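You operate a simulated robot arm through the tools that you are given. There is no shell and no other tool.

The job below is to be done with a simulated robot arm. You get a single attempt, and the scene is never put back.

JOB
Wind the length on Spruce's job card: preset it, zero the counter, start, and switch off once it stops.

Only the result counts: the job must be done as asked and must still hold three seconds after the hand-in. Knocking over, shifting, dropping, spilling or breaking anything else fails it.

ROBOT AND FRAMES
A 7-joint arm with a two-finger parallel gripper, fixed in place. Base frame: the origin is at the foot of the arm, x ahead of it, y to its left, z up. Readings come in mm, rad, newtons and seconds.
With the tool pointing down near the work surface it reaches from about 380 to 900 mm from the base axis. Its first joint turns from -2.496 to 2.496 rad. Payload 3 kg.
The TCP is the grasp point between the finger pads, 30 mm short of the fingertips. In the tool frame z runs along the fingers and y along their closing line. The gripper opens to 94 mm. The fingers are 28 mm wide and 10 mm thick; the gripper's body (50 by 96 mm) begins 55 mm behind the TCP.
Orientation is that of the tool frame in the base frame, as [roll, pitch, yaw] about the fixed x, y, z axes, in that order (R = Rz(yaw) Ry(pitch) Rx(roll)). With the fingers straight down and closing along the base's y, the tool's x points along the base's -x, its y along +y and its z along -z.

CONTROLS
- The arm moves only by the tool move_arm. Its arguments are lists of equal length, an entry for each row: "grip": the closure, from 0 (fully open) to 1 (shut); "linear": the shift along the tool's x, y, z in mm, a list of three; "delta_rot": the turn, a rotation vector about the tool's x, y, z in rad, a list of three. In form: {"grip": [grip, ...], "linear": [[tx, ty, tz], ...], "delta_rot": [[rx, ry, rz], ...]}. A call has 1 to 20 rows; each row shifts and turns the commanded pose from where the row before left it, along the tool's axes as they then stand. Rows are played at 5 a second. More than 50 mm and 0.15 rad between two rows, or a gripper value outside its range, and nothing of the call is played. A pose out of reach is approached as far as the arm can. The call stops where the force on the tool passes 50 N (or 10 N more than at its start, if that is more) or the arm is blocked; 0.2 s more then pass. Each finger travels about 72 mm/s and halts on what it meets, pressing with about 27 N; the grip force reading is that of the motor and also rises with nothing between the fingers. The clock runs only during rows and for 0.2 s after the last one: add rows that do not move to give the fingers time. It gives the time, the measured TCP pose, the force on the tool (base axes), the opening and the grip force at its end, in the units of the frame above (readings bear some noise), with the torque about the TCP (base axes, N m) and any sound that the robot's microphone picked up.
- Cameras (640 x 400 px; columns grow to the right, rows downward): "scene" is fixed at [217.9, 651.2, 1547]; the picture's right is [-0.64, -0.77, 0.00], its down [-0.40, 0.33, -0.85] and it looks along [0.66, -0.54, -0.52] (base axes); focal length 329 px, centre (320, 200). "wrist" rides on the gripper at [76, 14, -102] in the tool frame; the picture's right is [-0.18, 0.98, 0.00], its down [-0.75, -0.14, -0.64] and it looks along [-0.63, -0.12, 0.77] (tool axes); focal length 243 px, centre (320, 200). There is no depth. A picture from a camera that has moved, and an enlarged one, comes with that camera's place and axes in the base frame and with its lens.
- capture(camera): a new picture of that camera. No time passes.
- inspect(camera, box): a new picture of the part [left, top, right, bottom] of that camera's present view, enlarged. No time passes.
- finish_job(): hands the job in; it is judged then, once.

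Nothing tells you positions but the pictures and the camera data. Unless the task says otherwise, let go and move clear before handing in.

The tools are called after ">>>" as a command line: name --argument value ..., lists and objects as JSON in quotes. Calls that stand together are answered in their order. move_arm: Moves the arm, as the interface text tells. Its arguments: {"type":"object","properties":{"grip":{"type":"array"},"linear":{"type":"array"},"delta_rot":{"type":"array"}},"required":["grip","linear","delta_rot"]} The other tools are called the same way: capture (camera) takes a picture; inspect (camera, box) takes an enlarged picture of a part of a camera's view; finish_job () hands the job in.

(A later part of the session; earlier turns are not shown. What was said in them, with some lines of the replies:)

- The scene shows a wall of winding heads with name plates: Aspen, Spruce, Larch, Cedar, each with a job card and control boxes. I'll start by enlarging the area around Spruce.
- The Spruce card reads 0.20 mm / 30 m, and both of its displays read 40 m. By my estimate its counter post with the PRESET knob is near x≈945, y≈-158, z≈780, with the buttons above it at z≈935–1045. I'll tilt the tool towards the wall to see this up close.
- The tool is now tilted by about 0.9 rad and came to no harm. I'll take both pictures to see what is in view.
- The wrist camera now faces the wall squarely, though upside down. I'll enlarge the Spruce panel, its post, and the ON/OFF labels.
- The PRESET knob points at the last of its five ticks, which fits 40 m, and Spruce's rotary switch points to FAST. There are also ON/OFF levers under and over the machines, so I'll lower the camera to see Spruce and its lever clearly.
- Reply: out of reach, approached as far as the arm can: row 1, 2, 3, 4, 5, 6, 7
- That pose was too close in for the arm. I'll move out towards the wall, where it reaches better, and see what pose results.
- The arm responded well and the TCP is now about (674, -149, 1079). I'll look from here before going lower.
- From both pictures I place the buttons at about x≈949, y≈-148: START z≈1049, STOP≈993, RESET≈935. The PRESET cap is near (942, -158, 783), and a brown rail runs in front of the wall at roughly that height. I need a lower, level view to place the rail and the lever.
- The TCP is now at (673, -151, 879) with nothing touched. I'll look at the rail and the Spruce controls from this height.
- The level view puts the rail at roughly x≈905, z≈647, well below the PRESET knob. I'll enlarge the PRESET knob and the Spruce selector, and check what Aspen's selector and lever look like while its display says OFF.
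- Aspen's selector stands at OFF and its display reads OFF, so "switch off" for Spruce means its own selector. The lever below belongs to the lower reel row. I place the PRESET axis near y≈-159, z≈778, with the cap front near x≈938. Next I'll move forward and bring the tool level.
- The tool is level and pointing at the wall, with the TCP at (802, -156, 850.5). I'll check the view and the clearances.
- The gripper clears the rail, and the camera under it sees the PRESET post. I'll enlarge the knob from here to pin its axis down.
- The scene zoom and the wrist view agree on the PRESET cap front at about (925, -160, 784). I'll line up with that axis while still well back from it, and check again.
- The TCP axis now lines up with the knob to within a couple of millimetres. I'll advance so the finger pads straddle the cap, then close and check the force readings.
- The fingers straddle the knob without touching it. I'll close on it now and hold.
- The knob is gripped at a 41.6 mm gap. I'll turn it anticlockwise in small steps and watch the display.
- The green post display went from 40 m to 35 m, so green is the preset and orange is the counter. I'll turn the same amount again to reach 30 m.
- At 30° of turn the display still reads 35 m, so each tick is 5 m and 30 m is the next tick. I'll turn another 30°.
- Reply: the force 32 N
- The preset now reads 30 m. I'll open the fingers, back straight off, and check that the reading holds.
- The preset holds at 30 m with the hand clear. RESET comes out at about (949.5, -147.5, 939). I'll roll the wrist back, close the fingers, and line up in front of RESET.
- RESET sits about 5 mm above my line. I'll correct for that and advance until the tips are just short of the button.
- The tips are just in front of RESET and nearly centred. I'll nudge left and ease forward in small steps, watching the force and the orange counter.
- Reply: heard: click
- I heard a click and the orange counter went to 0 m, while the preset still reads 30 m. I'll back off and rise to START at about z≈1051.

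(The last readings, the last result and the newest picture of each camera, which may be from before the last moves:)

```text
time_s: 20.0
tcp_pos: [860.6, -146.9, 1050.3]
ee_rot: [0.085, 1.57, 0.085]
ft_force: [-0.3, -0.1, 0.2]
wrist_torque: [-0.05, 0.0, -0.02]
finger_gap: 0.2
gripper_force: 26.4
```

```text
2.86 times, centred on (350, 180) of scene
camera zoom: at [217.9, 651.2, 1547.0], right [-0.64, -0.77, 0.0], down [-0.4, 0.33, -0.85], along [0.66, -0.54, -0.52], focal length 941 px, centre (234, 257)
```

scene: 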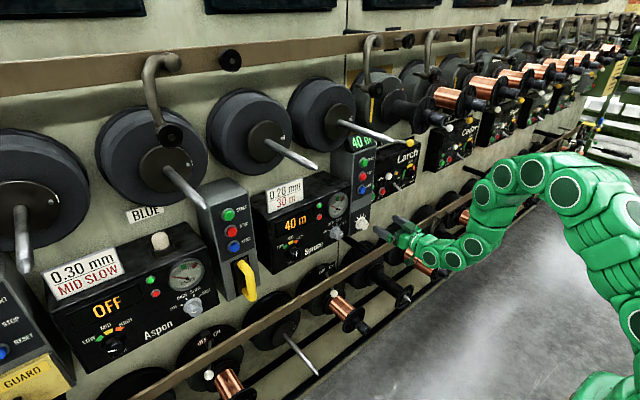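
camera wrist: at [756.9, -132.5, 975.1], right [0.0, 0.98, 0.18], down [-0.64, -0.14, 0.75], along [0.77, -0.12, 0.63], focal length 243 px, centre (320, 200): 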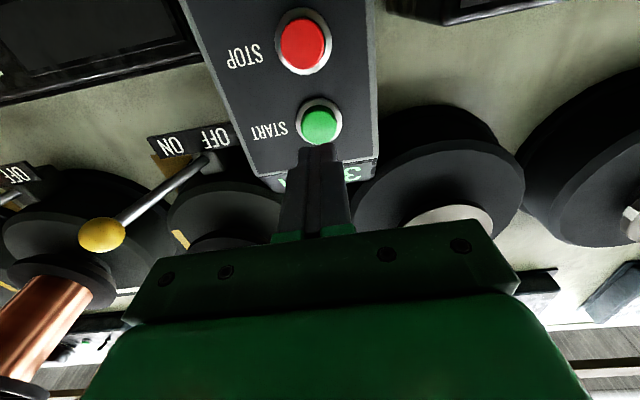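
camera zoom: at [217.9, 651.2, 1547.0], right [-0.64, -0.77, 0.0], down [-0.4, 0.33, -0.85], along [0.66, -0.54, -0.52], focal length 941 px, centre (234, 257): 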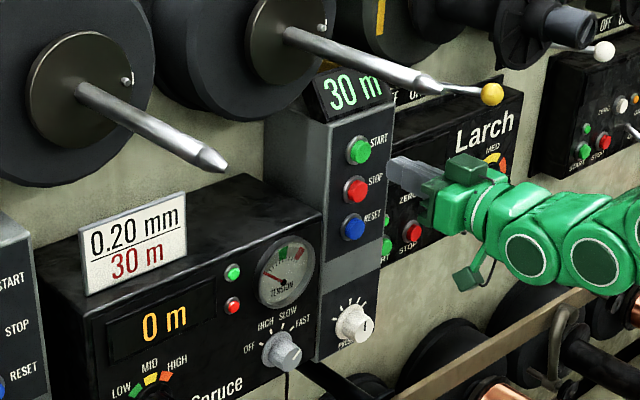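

START lines up with the tool axis at z≈1051. The preset is 30 m and the counter 0 m, so I'll press START gently.

>>> move_arm --grip '[1, 1, 1, 1, 1, 1, 1]' --linear '[[-0.7, -0.5, 19], [0, 0, 19], [0, 0, 3], [0, 0, 3], [0, 0, 3], [0, 0, 3], [0, 0, 0]]' --delta_rot '[[0, 0, 0], [0, 0, 0], [0, 0, 0], [0, 0, 0], [0, 0, 0], [0, 0, 0], [0, 0, 0]]'

>>> inspect --camera "scene" --box '[270, 110, 430, 250]'

```text
time_s: 21.6
tcp_pos: [909.1, -149.0, 1052.6]
ee_rot: [-0.013, 1.57, -0.014]
ft_force: [-3.5, -0.3, -1.5]
wrist_torque: [-0.03, 0.01, -0.02]
finger_gap: 0.0
gripper_force: 26.5
heard: click
```

```text
2.86 times, centred on (350, 180) of scene
camera zoom: at [217.9, 651.2, 1547.0], right [-0.64, -0.77, 0.0], down [-0.4, 0.33, -0.85], along [0.66, -0.54, -0.52], focal length 941 px, centre (234, 257)
```

zoom: 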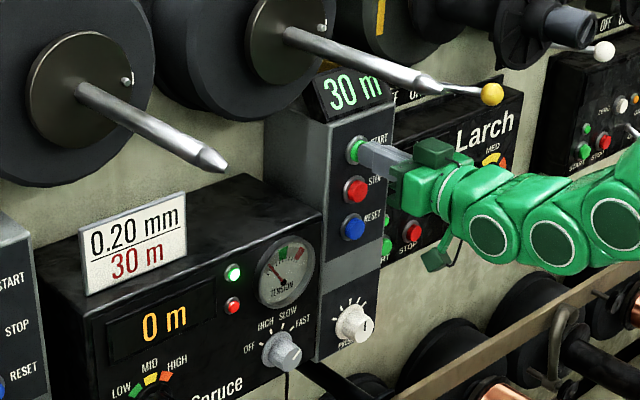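

A click sounded, the green lamp lit and the tension needle rose, so Spruce is winding. I'll back off and head down towards the selector, staying clear of the spindles, while watching the counter.

>>> move_arm --grip '[1, 1, 1, 1, 1, 1, 1, 1, 1]' --linear '[[0, 0, -40], [0, 0, -40], [0, 0, -20], [40, 0, 0], [40, 0, 0], [40, 0, 0], [40, 0, 0], [40, 0, 0], [0, 0, 0]]' --delta_rot '[[0, 0, 0], [0, 0, 0], [0, 0, 0], [0, 0, 0], [0, 0, 0], [0, 0, 0], [0, 0, 0], [0, 0, 0], [0, 0, 0]]'

>>> inspect --camera "scene" --box '[250, 140, 430, 280]'

>>> capture --camera "wrist"

>>> capture --camera "scene"

```text
time_s: 23.6
tcp_pos: [807.7, -147.5, 850.0]
ee_rot: [-2.965, 1.569, -2.968]
ft_force: [0.4, 0.1, -0.3]
wrist_torque: [-0.04, 0.0, 0.01]
finger_gap: 0.0
gripper_force: 27.1
```

```text
2.86 times, centred on (340, 210) of scene
camera zoom: at [217.9, 651.2, 1547.0], right [-0.64, -0.77, 0.0], down [-0.4, 0.33, -0.85], along [0.66, -0.54, -0.52], focal length 941 px, centre (263, 171)
```

zoom: 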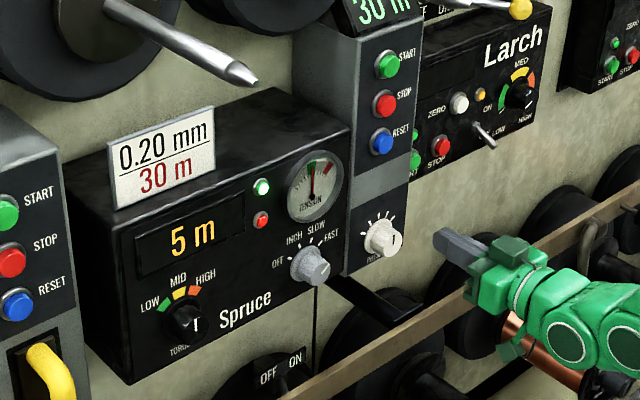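

```text
taken
camera wrist: at [704.0, -132.9, 775.1], right [0.0, 0.98, 0.18], down [-0.64, -0.14, 0.75], along [0.77, -0.12, 0.63], focal length 243 px, centre (320, 200)
```

wrist: 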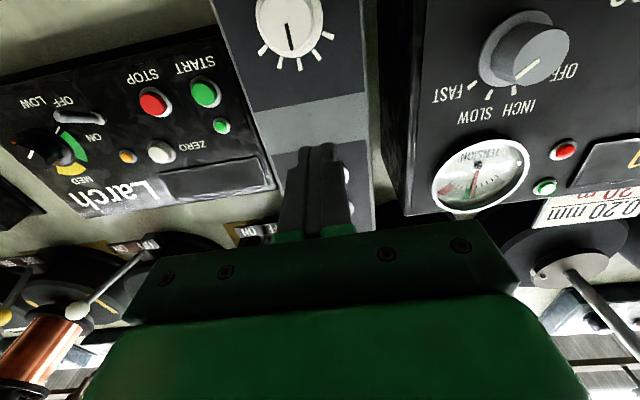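

```text
taken
```

scene: 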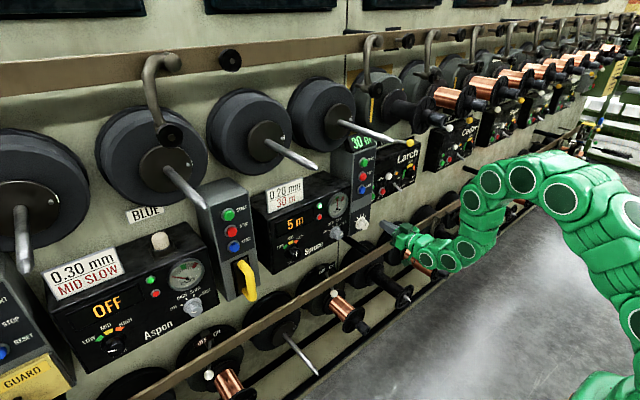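

Spruce is at 5 m and its tension is in the green band. The selector cap is near (898, 12, 835). I'll move in front of it, staying well back, open the fingers part-way and pre-roll the wrist so there is room to turn anticlockwise.

>>> move_arm --grip '[1, 1, 1, 1, 0.34, 0.34, 0.34, 0.34, 0.34, 0.34, 0.34, 0.34, 0.34]' --linear '[[3.7, 40, -2], [3.7, 40, -2], [3.7, 40, -2], [3.7, 39.5, -2], [0, 0, 0], [0, 0, 0], [0, 0, 0], [0, 0, 0], [0, 0, 0], [0, 0, 0], [0, 0, 0], [0, 0, 0], [0, 0, 0]]' --delta_rot '[[0, 0, 0], [0, 0, 0], [0, 0, 0], [0, 0, 0], [0, 0, 0.13], [0, 0, 0.13], [0, 0, 0.13], [0, 0, 0.13], [0, 0, 0.13], [0, 0, 0.13], [0, 0, 0.13], [0, 0, 0.13], [0, 0, 0]]'

>>> capture --camera "wrist"

>>> inspect --camera "scene" --box '[250, 140, 430, 280]'

```text
time_s: 26.4
tcp_pos: [800.0, 11.3, 837.8]
ee_rot: [1.574, 0.53, 1.571]
ft_force: [-0.6, 0.5, -0.6]
wrist_torque: [0.0, 0.0, 0.01]
finger_gap: 61.9
gripper_force: 0.1
```

```text
taken
camera wrist: at [697.1, 84.4, 811.6], right [0.0, 0.34, 0.94], down [-0.64, -0.72, 0.26], along [0.77, -0.6, 0.22], focal length 243 px, centre (320, 200)
```

wrist: 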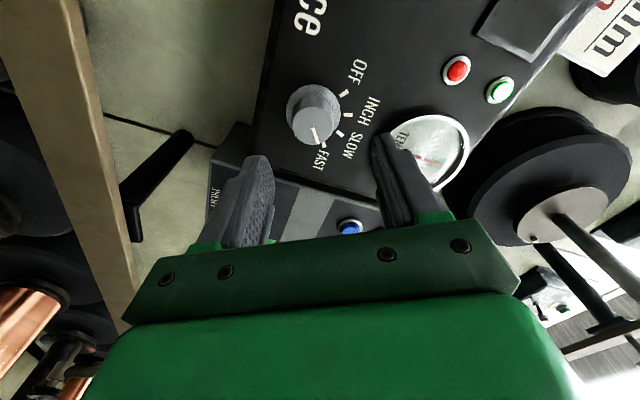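

```text
2.86 times, centred on (340, 210) of scene
camera zoom: at [217.9, 651.2, 1547.0], right [-0.64, -0.77, 0.0], down [-0.4, 0.33, -0.85], along [0.66, -0.54, -0.52], focal length 941 px, centre (263, 171)
```

zoom: 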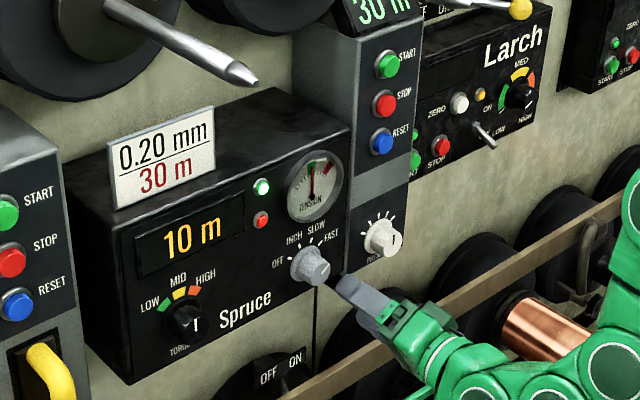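

The pre-roll worked and the counter reads 10 m. I'll enlarge the selector to get its centre.

>>> inspect --camera "wrist" --box '[240, 60, 400, 160]'

>>> inspect --camera "scene" --box '[300, 200, 400, 260]'

```text
4.00 times, centred on (320, 110) of wrist
camera zoom: at [697.1, 84.4, 811.6], right [0.0, 0.34, 0.94], down [-0.64, -0.72, 0.26], along [0.77, -0.6, 0.22], focal length 970 px, centre (320, 560)
```

zoom: 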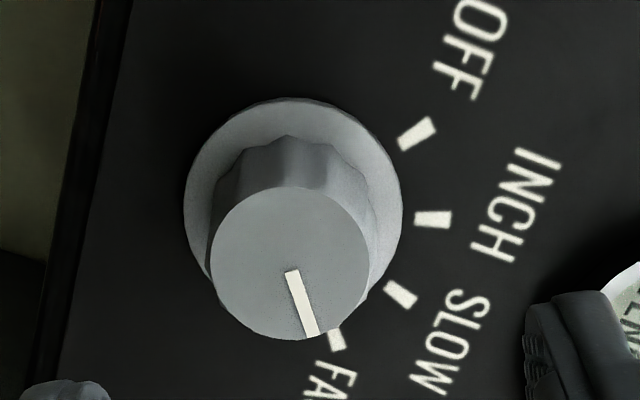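

```text
6.40 times, centred on (350, 230) of scene
camera zoom: at [217.9, 651.2, 1547.0], right [-0.64, -0.77, 0.0], down [-0.4, 0.33, -0.85], along [0.66, -0.54, -0.52], focal length 2107 px, centre (128, 8)
```

zoom: 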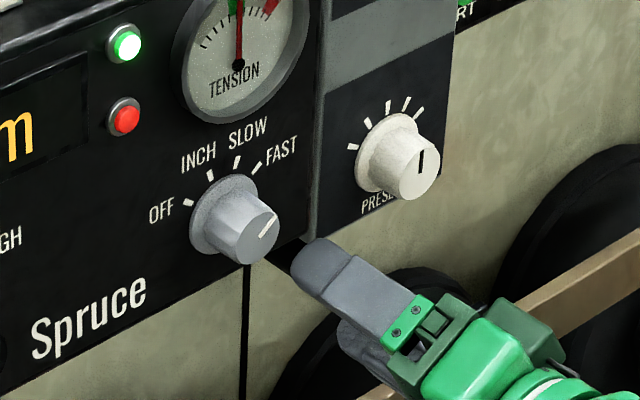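

The selector's axis works out at about y≈6, z≈832.5, with its front near x≈894. I'll line up closer while the winding goes on, without touching it.

>>> move_arm --grip '[0.34, 0.34, 0.34, 0.34]' --linear '[[-1.9, -7.2, 0], [0, 0, 25], [0, 0, 20], [0, 0, 0]]' --delta_rot '[[0, 0, 0], [0, 0, 0], [0, 0, 0], [0, 0, 0]]'

>>> capture --camera "wrist"

>>> inspect --camera "scene" --box '[270, 180, 390, 260]'

```text
time_s: 27.4
tcp_pos: [846.0, 7.0, 831.5]
ee_rot: [1.572, 0.53, 1.573]
ft_force: [0.9, -0.2, 0.4]
wrist_torque: [0.04, 0.01, 0.01]
finger_gap: 62.2
gripper_force: 0.1
```

```text
taken
camera wrist: at [742.7, 80.3, 806.1], right [0.0, 0.34, 0.94], down [-0.64, -0.72, 0.26], along [0.77, -0.6, 0.22], focal length 243 px, centre (320, 200)
```

wrist: 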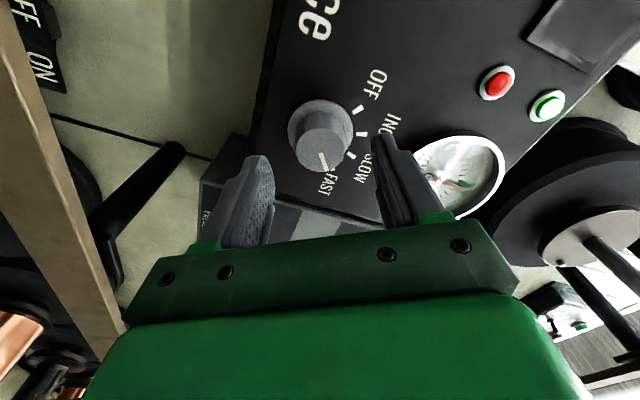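

```text
5.00 times, centred on (330, 220) of scene
camera zoom: at [217.9, 651.2, 1547.0], right [-0.64, -0.77, 0.0], down [-0.4, 0.33, -0.85], along [0.66, -0.54, -0.52], focal length 1646 px, centre (270, 100)
```

zoom: 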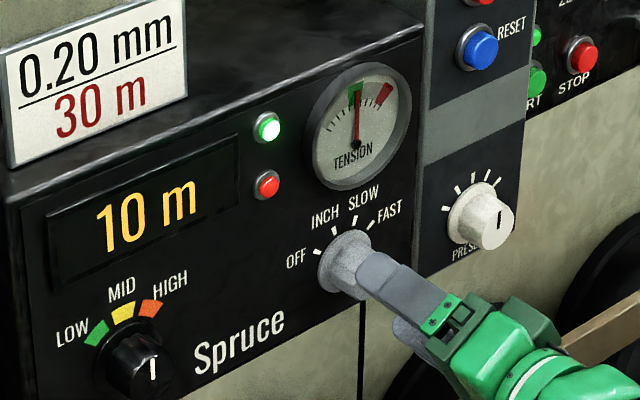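

The selector is on the tool axis between the open fingers. I'll hold still here and wait for the counter to reach 30 m.

>>> move_arm --grip '[0.34, 0.34, 0.34, 0.34, 0.34, 0.34, 0.34, 0.34, 0.34, 0.34, 0.34, 0.34, 0.34, 0.34, 0.34, 0.34, 0.34, 0.34, 0.34, 0.34]' --linear '[[0, 0, 0], [0, 0, 0], [0, 0, 0], [0, 0, 0], [0, 0, 0], [0, 0, 0], [0, 0, 0], [0, 0, 0], [0, 0, 0], [0, 0, 0], [0, 0, 0], [0, 0, 0], [0, 0, 0], [0, 0, 0], [0, 0, 0], [0, 0, 0], [0, 0, 0], [0, 0, 0], [0, 0, 0], [0, 0, 0]]' --delta_rot '[[0, 0, 0], [0, 0, 0], [0, 0, 0], [0, 0, 0], [0, 0, 0], [0, 0, 0], [0, 0, 0], [0, 0, 0], [0, 0, 0], [0, 0, 0], [0, 0, 0], [0, 0, 0], [0, 0, 0], [0, 0, 0], [0, 0, 0], [0, 0, 0], [0, 0, 0], [0, 0, 0], [0, 0, 0], [0, 0, 0]]'

>>> inspect --camera "scene" --box '[270, 140, 390, 260]'

```text
time_s: 31.6
tcp_pos: [845.6, 7.5, 831.3]
ee_rot: [1.572, 0.528, 1.573]
ft_force: [0.0, 0.4, 0.1]
wrist_torque: [0.04, 0.01, -0.01]
finger_gap: 62.0
gripper_force: 0.0
```

```text
3.33 times, centred on (330, 200) of scene
camera zoom: at [217.9, 651.2, 1547.0], right [-0.64, -0.77, 0.0], down [-0.4, 0.33, -0.85], along [0.66, -0.54, -0.52], focal length 1098 px, centre (287, 200)
```

zoom: 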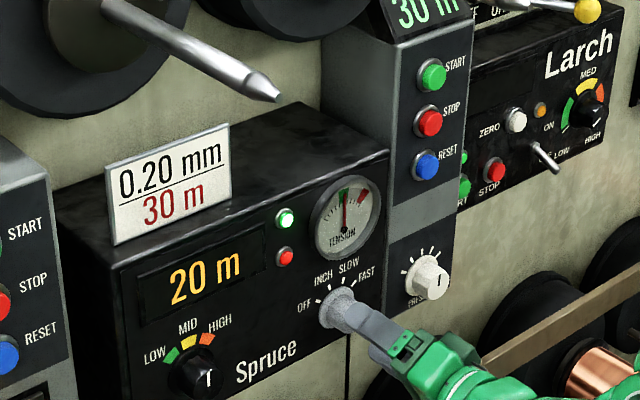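

The counter is at 20 m and still running. I'll keep waiting.

>>> move_arm --grip '[0.34, 0.34, 0.34, 0.34, 0.34, 0.34, 0.34, 0.34, 0.34, 0.34, 0.34, 0.34, 0.34, 0.34, 0.34, 0.34, 0.34, 0.34, 0.34, 0.34]' --linear '[[0, 0, 0], [0, 0, 0], [0, 0, 0], [0, 0, 0], [0, 0, 0], [0, 0, 0], [0, 0, 0], [0, 0, 0], [0, 0, 0], [0, 0, 0], [0, 0, 0], [0, 0, 0], [0, 0, 0], [0, 0, 0], [0, 0, 0], [0, 0, 0], [0, 0, 0], [0, 0, 0], [0, 0, 0], [0, 0, 0]]' --delta_rot '[[0, 0, 0], [0, 0, 0], [0, 0, 0], [0, 0, 0], [0, 0, 0], [0, 0, 0], [0, 0, 0], [0, 0, 0], [0, 0, 0], [0, 0, 0], [0, 0, 0], [0, 0, 0], [0, 0, 0], [0, 0, 0], [0, 0, 0], [0, 0, 0], [0, 0, 0], [0, 0, 0], [0, 0, 0], [0, 0, 0]]'

>>> inspect --camera "scene" --box '[270, 140, 390, 260]'

```text
time_s: 35.8
tcp_pos: [844.4, 7.2, 830.5]
ee_rot: [1.572, 0.53, 1.571]
ft_force: [-0.1, 0.3, -0.5]
wrist_torque: [0.04, -0.03, -0.01]
finger_gap: 62.6
gripper_force: 0.0
```

```text
3.33 times, centred on (330, 200) of scene
camera zoom: at [217.9, 651.2, 1547.0], right [-0.64, -0.77, 0.0], down [-0.4, 0.33, -0.85], along [0.66, -0.54, -0.52], focal length 1098 px, centre (287, 200)
```

zoom: 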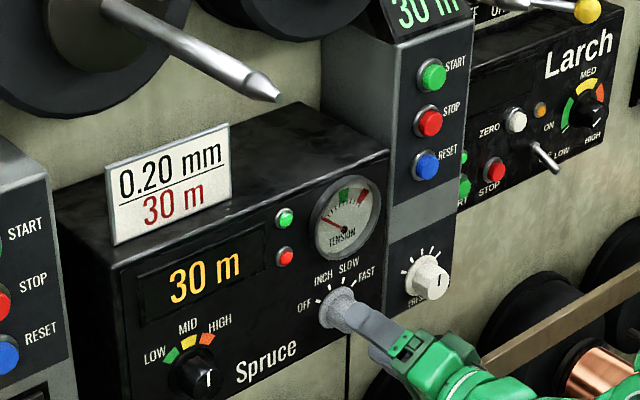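

The counter shows 30 m, the green lamp is out and the tension needle has dropped, so it has stopped. I'll advance over the selector.

>>> move_arm --grip '[0.34, 0.34, 0.34]' --linear '[[0, 0, 20], [0, 0, 19], [0, 0, 0]]' --delta_rot '[[0, 0, 0], [0, 0, 0], [0, 0, 0]]'

>>> capture --camera "wrist"

>>> inspect --camera "scene" --box '[290, 190, 390, 260]'

```text
time_s: 36.6
tcp_pos: [884.4, 7.1, 828.9]
ee_rot: [1.574, 0.531, 1.573]
ft_force: [-0.3, 0.1, 0.9]
wrist_torque: [-0.01, 0.0, 0.04]
finger_gap: 62.2
gripper_force: 0.0
```

```text
taken
camera wrist: at [781.2, 80.1, 804.0], right [0.0, 0.34, 0.94], down [-0.64, -0.72, 0.26], along [0.77, -0.6, 0.21], focal length 243 px, centre (320, 200)
```

wrist: 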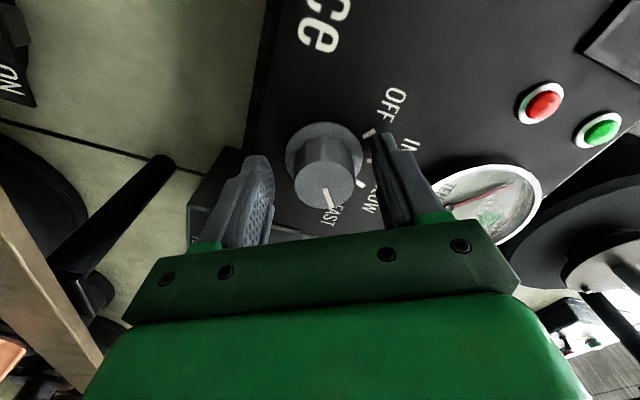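

```text
5.71 times, centred on (340, 225) of scene
camera zoom: at [217.9, 651.2, 1547.0], right [-0.64, -0.77, 0.0], down [-0.4, 0.33, -0.85], along [0.66, -0.54, -0.52], focal length 1882 px, centre (206, 57)
```

zoom: 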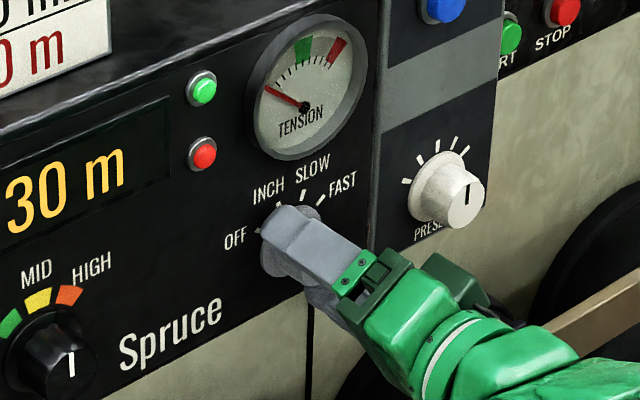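

The fingers straddle the selector with a small offset of about 4 mm. I'll correct that and close on the knob.

>>> move_arm --grip '[0.34, 0.34, 1, 1, 1, 1]' --linear '[[-4, 2, 0], [0, 0, 0], [0, 0, 0], [0, 0, 0], [0, 0, 0], [0, 0, 0]]' --delta_rot '[[0, 0, 0], [0, 0, 0], [0, 0, 0], [0, 0, 0], [0, 0, 0], [0, 0, 0]]'

>>> capture --camera "wrist"

>>> inspect --camera "scene" --box '[290, 190, 390, 260]'

```text
time_s: 38.0
tcp_pos: [884.6, 3.0, 832.8]
ee_rot: [1.575, 0.532, 1.572]
ft_force: [1.2, -7.1, -7.4]
wrist_torque: [0.0, -0.19, 0.39]
finger_gap: 37.6
gripper_force: 45.6
```

```text
taken
camera wrist: at [781.2, 76.7, 808.2], right [0.0, 0.34, 0.94], down [-0.64, -0.72, 0.26], along [0.77, -0.6, 0.21], focal length 243 px, centre (320, 200)
```

wrist: 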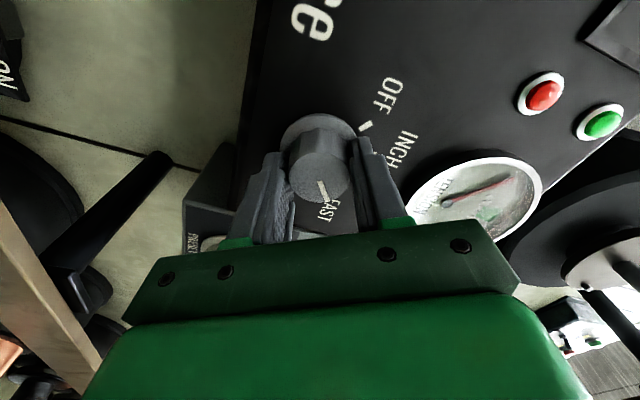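

```text
5.71 times, centred on (340, 225) of scene
camera zoom: at [217.9, 651.2, 1547.0], right [-0.64, -0.77, 0.0], down [-0.4, 0.33, -0.85], along [0.66, -0.54, -0.52], focal length 1882 px, centre (206, 57)
```

zoom: 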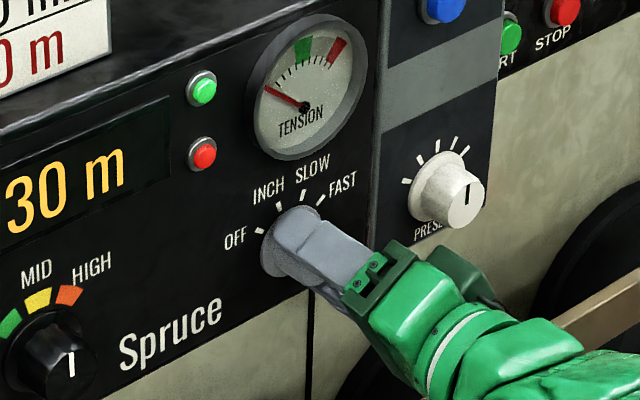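

The selector is gripped at 37.6 mm and centred. I'll turn it anticlockwise by about 60° first, then check.

>>> move_arm --grip '[1, 1, 1, 1, 1, 1, 1, 1, 1]' --linear '[[0, 0, 0], [0, 0, 0], [0, 0, 0], [0, 0, 0], [0, 0, 0], [0, 0, 0], [0, 0, 0], [0, 0, 0], [0, 0, 0]]' --delta_rot '[[0, 0, -0.13], [0, 0, -0.13], [0, 0, -0.13], [0, 0, -0.13], [0, 0, -0.13], [0, 0, -0.13], [0, 0, -0.13], [0, 0, -0.13], [0, 0, 0]]'

>>> capture --camera "wrist"

>>> inspect --camera "scene" --box '[290, 190, 390, 260]'

```text
time_s: 40.0
tcp_pos: [884.3, 5.3, 833.6]
ee_rot: [-2.337, 1.567, -2.336]
ft_force: [-9.7, 21.2, -7.5]
wrist_torque: [0.04, 0.78, 0.03]
finger_gap: 37.3
gripper_force: 45.6
```

```text
taken
camera wrist: at [781.4, 19.1, 759.1], right [0.0, 0.98, 0.18], down [-0.64, -0.14, 0.76], along [0.77, -0.11, 0.63], focal length 243 px, centre (320, 200)
```

wrist: 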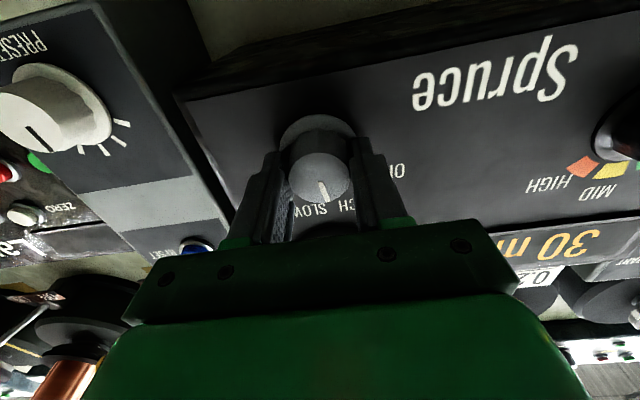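

```text
5.71 times, centred on (340, 225) of scene
camera zoom: at [217.9, 651.2, 1547.0], right [-0.64, -0.77, 0.0], down [-0.4, 0.33, -0.85], along [0.66, -0.54, -0.52], focal length 1882 px, centre (206, 57)
```

zoom: 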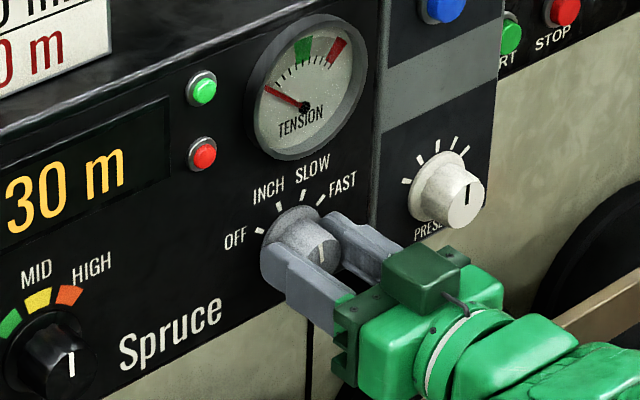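

The pointer now stands midway between SLOW and INCH and the grip is holding. I'll ease the sideways load a little and turn the remaining 60°.

>>> move_arm --grip '[1, 1, 1, 1, 1, 1, 1, 1, 1, 1]' --linear '[[0, 1.5, 0], [0, 0, 0], [0, 0, 0], [0, 0, 0], [0, 0, 0], [0, 0, 0], [0, 0, 0], [0, 0, 0], [0, 0, 0], [0, 0, 0]]' --delta_rot '[[0, 0, 0], [0, 0, -0.13], [0, 0, -0.13], [0, 0, -0.13], [0, 0, -0.13], [0, 0, -0.13], [0, 0, -0.13], [0, 0, -0.13], [0, 0, -0.13], [0, 0, 0]]'

>>> capture --camera "wrist"

>>> inspect --camera "scene" --box '[270, 190, 390, 260]'

```text
time_s: 42.2
tcp_pos: [883.9, 7.6, 833.8]
ee_rot: [-1.577, 0.529, -1.57]
ft_force: [-17.1, 40.4, -22.3]
wrist_torque: [0.61, 0.11, 0.78]
finger_gap: 37.2
gripper_force: 44.7
```

```text
taken
camera wrist: at [781.1, -51.7, 784.0], right [-0.01, 0.65, -0.76], down [-0.64, 0.58, 0.5], along [0.77, 0.49, 0.42], focal length 243 px, centre (320, 200)
```

wrist: 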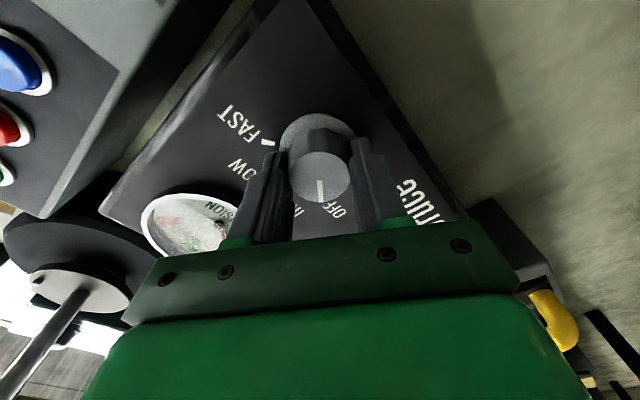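

```text
5.33 times, centred on (330, 225) of scene
camera zoom: at [217.9, 651.2, 1547.0], right [-0.64, -0.77, 0.0], down [-0.4, 0.33, -0.85], along [0.66, -0.54, -0.52], focal length 1756 px, centre (267, 67)
```

zoom: 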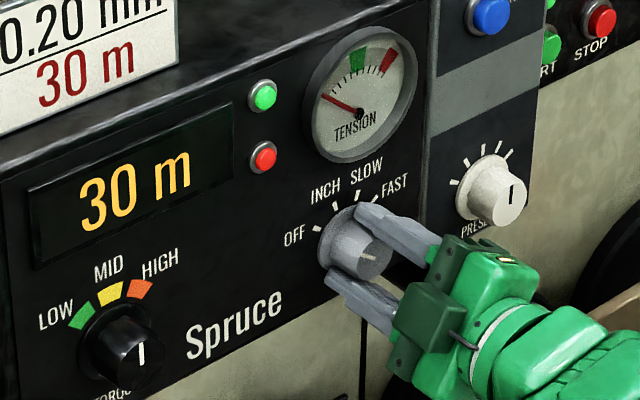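

The knob has turned, but the display still reads 30 m and the pointer has shifted slightly against the fingers. I'll zoom in to see exactly where it points.

>>> inspect --camera "scene" --box '[318, 215, 358, 240]'

>>> inspect --camera "wrist" --box '[240, 100, 400, 200]'

>>> inspect --camera "scene" --box '[175, 290, 215, 315]'

```text
16.00 times, centred on (338, 228) of scene
camera zoom: at [217.9, 651.2, 1547.0], right [-0.64, -0.77, 0.0], down [-0.4, 0.33, -0.85], along [0.66, -0.54, -0.52], focal length 5268 px, centre (32, -240)
```

zoom: 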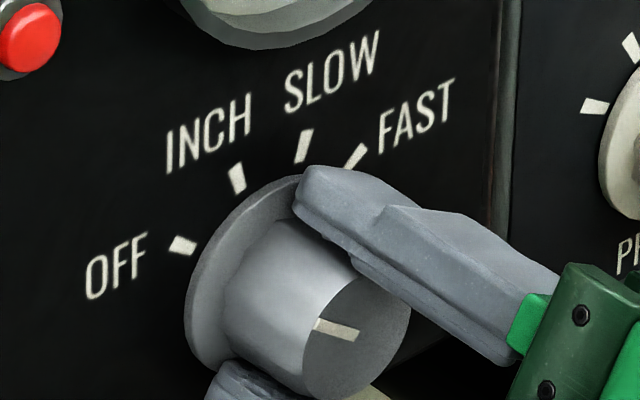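

```text
4.00 times, centred on (320, 150) of wrist
camera zoom: at [781.1, -51.7, 784.0], right [-0.01, 0.65, -0.76], down [-0.64, 0.58, 0.5], along [0.77, 0.49, 0.42], focal length 970 px, centre (320, 400)
```

zoom: 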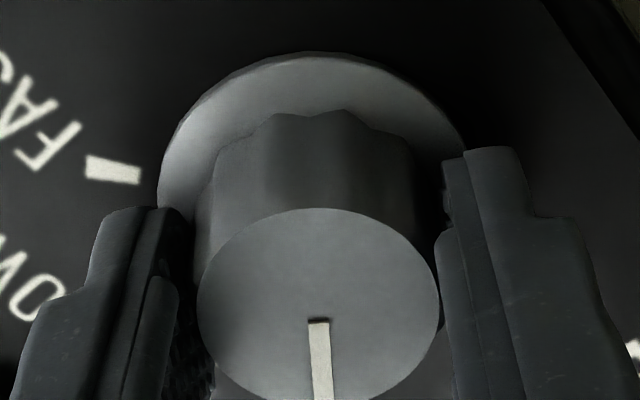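

```text
16.00 times, centred on (195, 302) of scene
camera zoom: at [217.9, 651.2, 1547.0], right [-0.64, -0.77, 0.0], down [-0.4, 0.33, -0.85], along [0.66, -0.54, -0.52], focal length 5268 px, centre (2320, -1440)
```

zoom: 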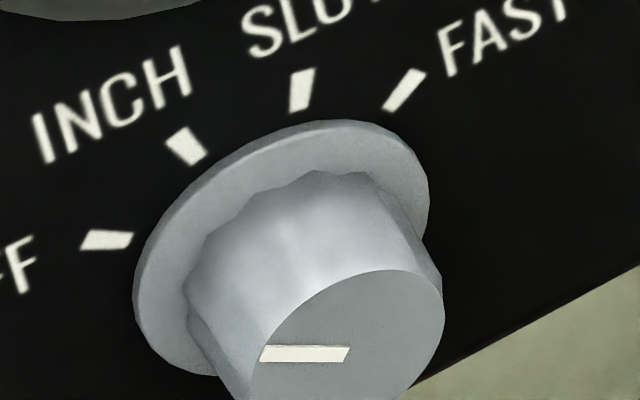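

The pointer is now parallel with the OFF tick. Before letting go I'll relieve the sideways load so the knob isn't disturbed, then read the force and display again.

>>> move_arm --grip '[1, 1, 1]' --linear '[[-1.2, 1.9, 0], [0, 0, 0], [0, 0, 0]]' --delta_rot '[[0, 0, 0], [0, 0, 0], [0, 0, 0]]'

>>> inspect --camera "scene" --box '[270, 190, 390, 260]'

```text
time_s: 43.0
tcp_pos: [883.0, 6.7, 832.4]
ee_rot: [-1.574, 0.533, -1.571]
ft_force: [-42.1, 22.8, -11.4]
wrist_torque: [0.06, 0.41, 1.67]
finger_gap: 37.3
gripper_force: 45.6
```

```text
5.33 times, centred on (330, 225) of scene
camera zoom: at [217.9, 651.2, 1547.0], right [-0.64, -0.77, 0.0], down [-0.4, 0.33, -0.85], along [0.66, -0.54, -0.52], focal length 1756 px, centre (267, 67)
```

zoom: 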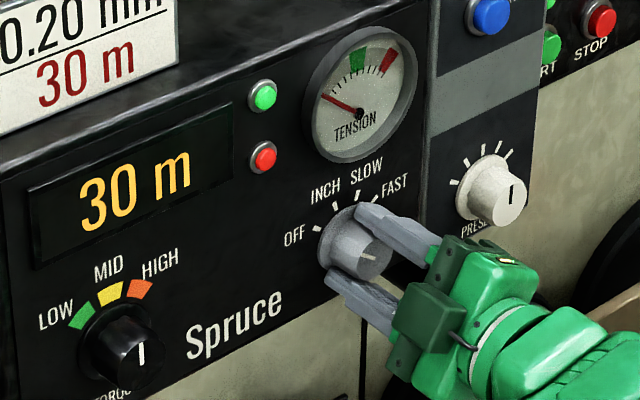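

The remaining load is mostly straight back off the panel, which won't turn the knob. I'll let go and back off to see where the selector settles.

>>> move_arm --grip '[0.4, 0.34, 0.34, 0.34, 0.34]' --linear '[[0, 0, 0], [0, 0, 0], [0, 0, -20], [0, 0, -20], [0, 0, 0]]' --delta_rot '[[0, 0, 0], [0, 0, 0], [0, 0, 0], [0, 0, 0], [0, 0, 0]]'

>>> inspect --camera "scene" --box '[270, 190, 390, 260]'

>>> inspect --camera "scene" --box '[318, 215, 358, 240]'

>>> capture --camera "wrist"

```text
time_s: 43.2
tcp_pos: [884.1, 5.8, 834.1]
ee_rot: [-1.57, 0.53, -1.572]
ft_force: [-0.8, -0.4, 1.0]
wrist_torque: [-0.02, -0.02, 0.01]
finger_gap: 56.2
gripper_force: 0.1
stopped in row 1: the force on the tool passed its limit at 75 N (the readings are from after the stop); the commanded pose is now the measured one
```

```text
5.33 times, centred on (330, 225) of scene
camera zoom: at [217.9, 651.2, 1547.0], right [-0.64, -0.77, 0.0], down [-0.4, 0.33, -0.85], along [0.66, -0.54, -0.52], focal length 1756 px, centre (267, 67)
```

zoom: 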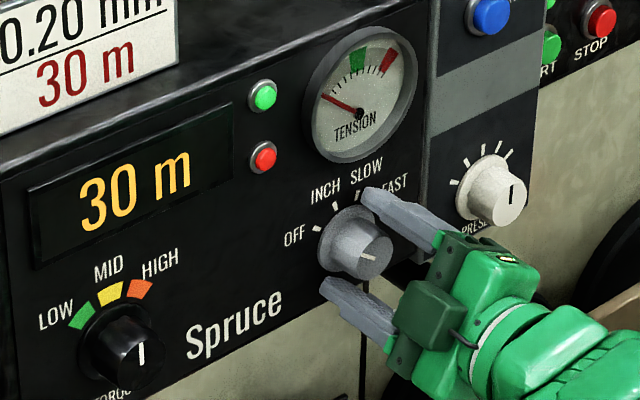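

```text
16.00 times, centred on (338, 228) of scene
camera zoom: at [217.9, 651.2, 1547.0], right [-0.64, -0.77, 0.0], down [-0.4, 0.33, -0.85], along [0.66, -0.54, -0.52], focal length 5268 px, centre (32, -240)
```

zoom: 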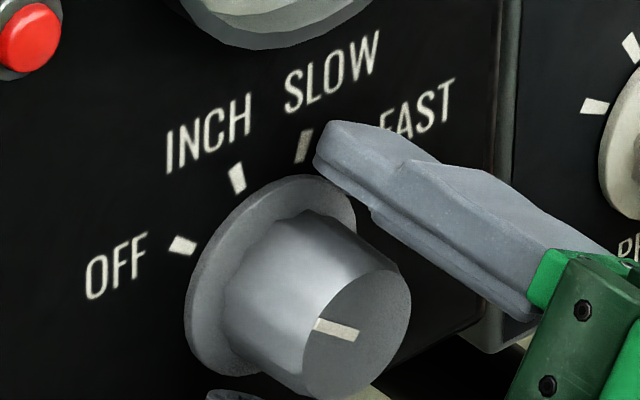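

```text
taken
camera wrist: at [781.4, -52.0, 784.4], right [0.0, 0.66, -0.75], down [-0.64, 0.58, 0.5], along [0.77, 0.48, 0.42], focal length 243 px, centre (320, 200)
```

wrist: 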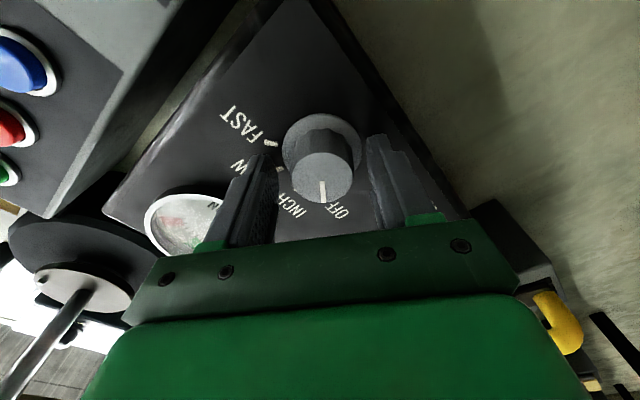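

The fingers are free and the pointer hasn't moved. I'll back away so the wrist camera can see the pointer and ticks face-on.

>>> move_arm --grip '[0.34, 0.34, 0.34, 0.34]' --linear '[[0, 0, -20], [0, 0, -30], [0, 0, -40], [0, 0, 0]]' --delta_rot '[[0, 0, 0], [0, 0, 0], [0, 0, 0], [0, 0, 0]]'

>>> inspect --camera "wrist" --box '[240, 60, 400, 160]'

>>> capture --camera "wrist"

>>> inspect --camera "scene" --box '[240, 140, 400, 260]'

```text
time_s: 44.2
tcp_pos: [793.4, 7.0, 833.6]
ee_rot: [-1.571, 0.53, -1.571]
ft_force: [0.5, 0.5, -0.2]
wrist_torque: [0.01, -0.02, 0.01]
finger_gap: 61.9
gripper_force: 0.2
```

```text
4.00 times, centred on (320, 110) of wrist
camera zoom: at [689.8, -51.4, 784.8], right [0.0, 0.66, -0.75], down [-0.64, 0.58, 0.5], along [0.77, 0.48, 0.42], focal length 970 px, centre (320, 560)
```

zoom: 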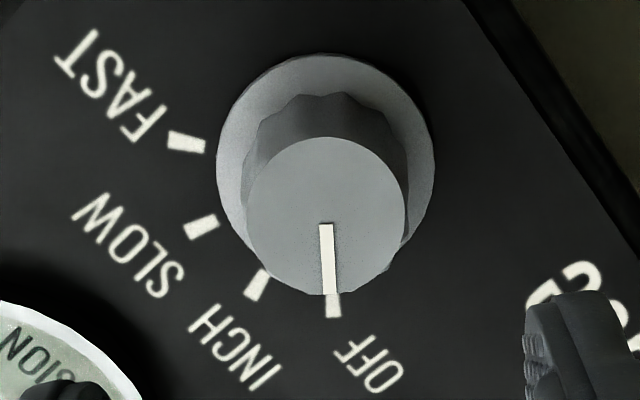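

```text
taken
camera wrist: at [689.8, -51.4, 784.8], right [0.0, 0.66, -0.75], down [-0.64, 0.58, 0.5], along [0.77, 0.48, 0.42], focal length 243 px, centre (320, 200)
```

wrist: 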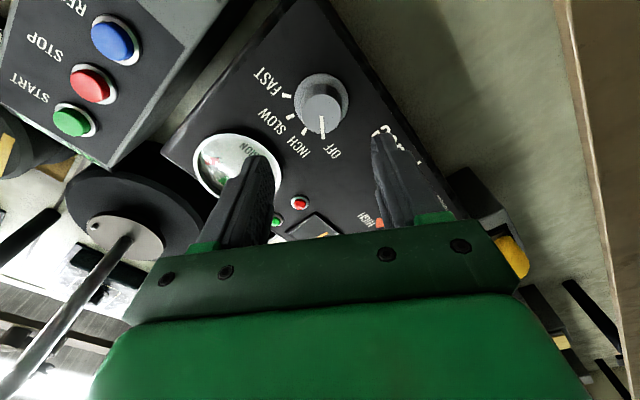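

```text
3.33 times, centred on (320, 200) of scene
camera zoom: at [217.9, 651.2, 1547.0], right [-0.64, -0.77, 0.0], down [-0.4, 0.33, -0.85], along [0.66, -0.54, -0.52], focal length 1098 px, centre (320, 200)
```

zoom: 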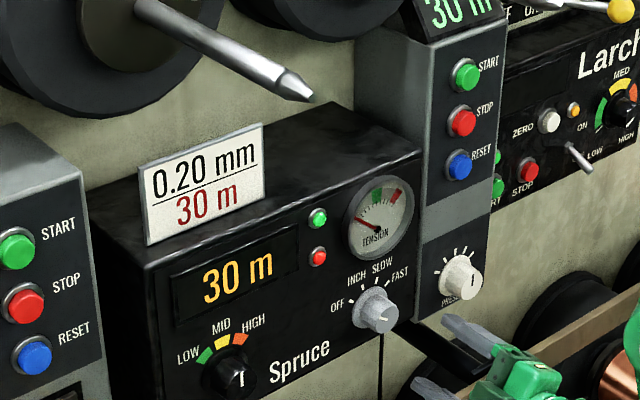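

The pointer is exactly at OFF, the preset reads 30 m and the counter holds at 30 m. The lever below stands the same as Aspen's and plays no part in this. I'll draw back a little further and do a last check.

>>> move_arm --grip '[0.34, 0.34, 0.34, 0.34, 0.34, 0.34]' --linear '[[0, 0, -25], [0, 0, -25], [0, 0, 0], [0, 0, 0], [0, 0, 0], [0, 0, 0]]' --delta_rot '[[0, 0, 0], [0, 0, 0], [0, 0, 0], [0, 0, 0], [0, 0, 0], [0, 0, 0]]'

>>> capture --camera "scene"

>>> inspect --camera "scene" --box '[240, 140, 400, 260]'

>>> inspect --camera "scene" --box '[280, 120, 400, 190]'

```text
time_s: 45.6
tcp_pos: [744.2, 5.8, 834.4]
ee_rot: [-1.571, 0.531, -1.574]
ft_force: [-0.3, 0.2, 0.1]
wrist_torque: [0.01, 0.03, 0.03]
finger_gap: 62.0
gripper_force: 0.0
```

```text
taken
```

scene: 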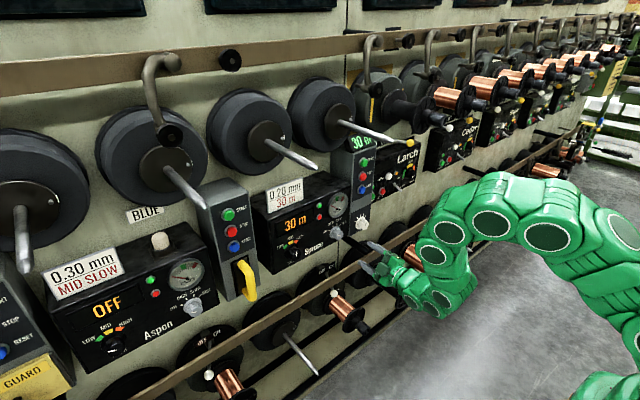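

```text
3.33 times, centred on (320, 200) of scene
camera zoom: at [217.9, 651.2, 1547.0], right [-0.64, -0.77, 0.0], down [-0.4, 0.33, -0.85], along [0.66, -0.54, -0.52], focal length 1098 px, centre (320, 200)
```

zoom: 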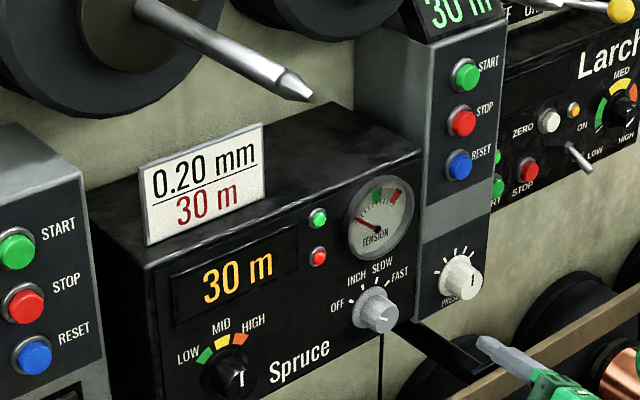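

```text
5.33 times, centred on (340, 155) of scene
camera zoom: at [217.9, 651.2, 1547.0], right [-0.64, -0.77, 0.0], down [-0.4, 0.33, -0.85], along [0.66, -0.54, -0.52], focal length 1756 px, centre (213, 440)
```

zoom: 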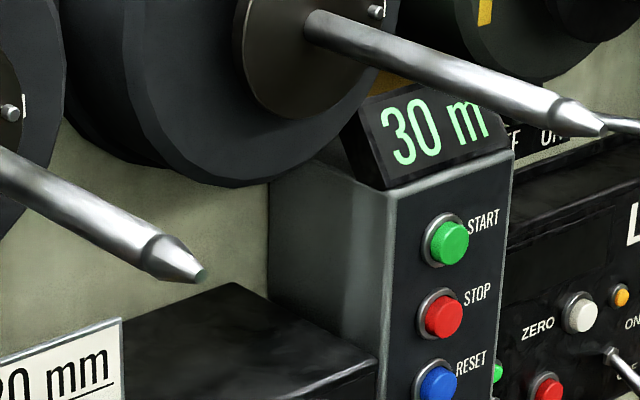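

Spruce has stopped with preset 30 m, counter 30 m and its selector at OFF. The arm is clear and everything around it looks as it did at the start, so I'm handing the job in.

>>> finish_job

```text
The job is handed in.
```

Spruce has wound the 30 m on its job card and is switched off. I've handed the job in, but the hand-in gave no pass or fail result.

- **Preset:** I turned the PRESET knob from 40 m to 30 m, and the green display on the post reads 30 m.
- **Zero:** I pressed RESET and the counter went from 40 m to 0 m.
- **Start:** I pressed START. The green lamp lit, and Spruce wound until the counter read 30 m and then stopped by itself.
- **Switch off:** I turned Spruce's selector from FAST to OFF, and the pointer lines up with the OFF mark.

Two things could matter for the result:

- **Display still reads 30 m:** Spruce's orange display did not change to OFF the way Aspen's does. I took it to be the length counter holding its value. I left the ON/OFF lever below Spruce alone, because Spruce ran without it being moved and it stands the same as Aspen's.
- **Brief force spike:** When I let go of the selector, the force on the tool reached 75 N for a moment. The pointer did not move, and nothing else looked shifted afterwards.
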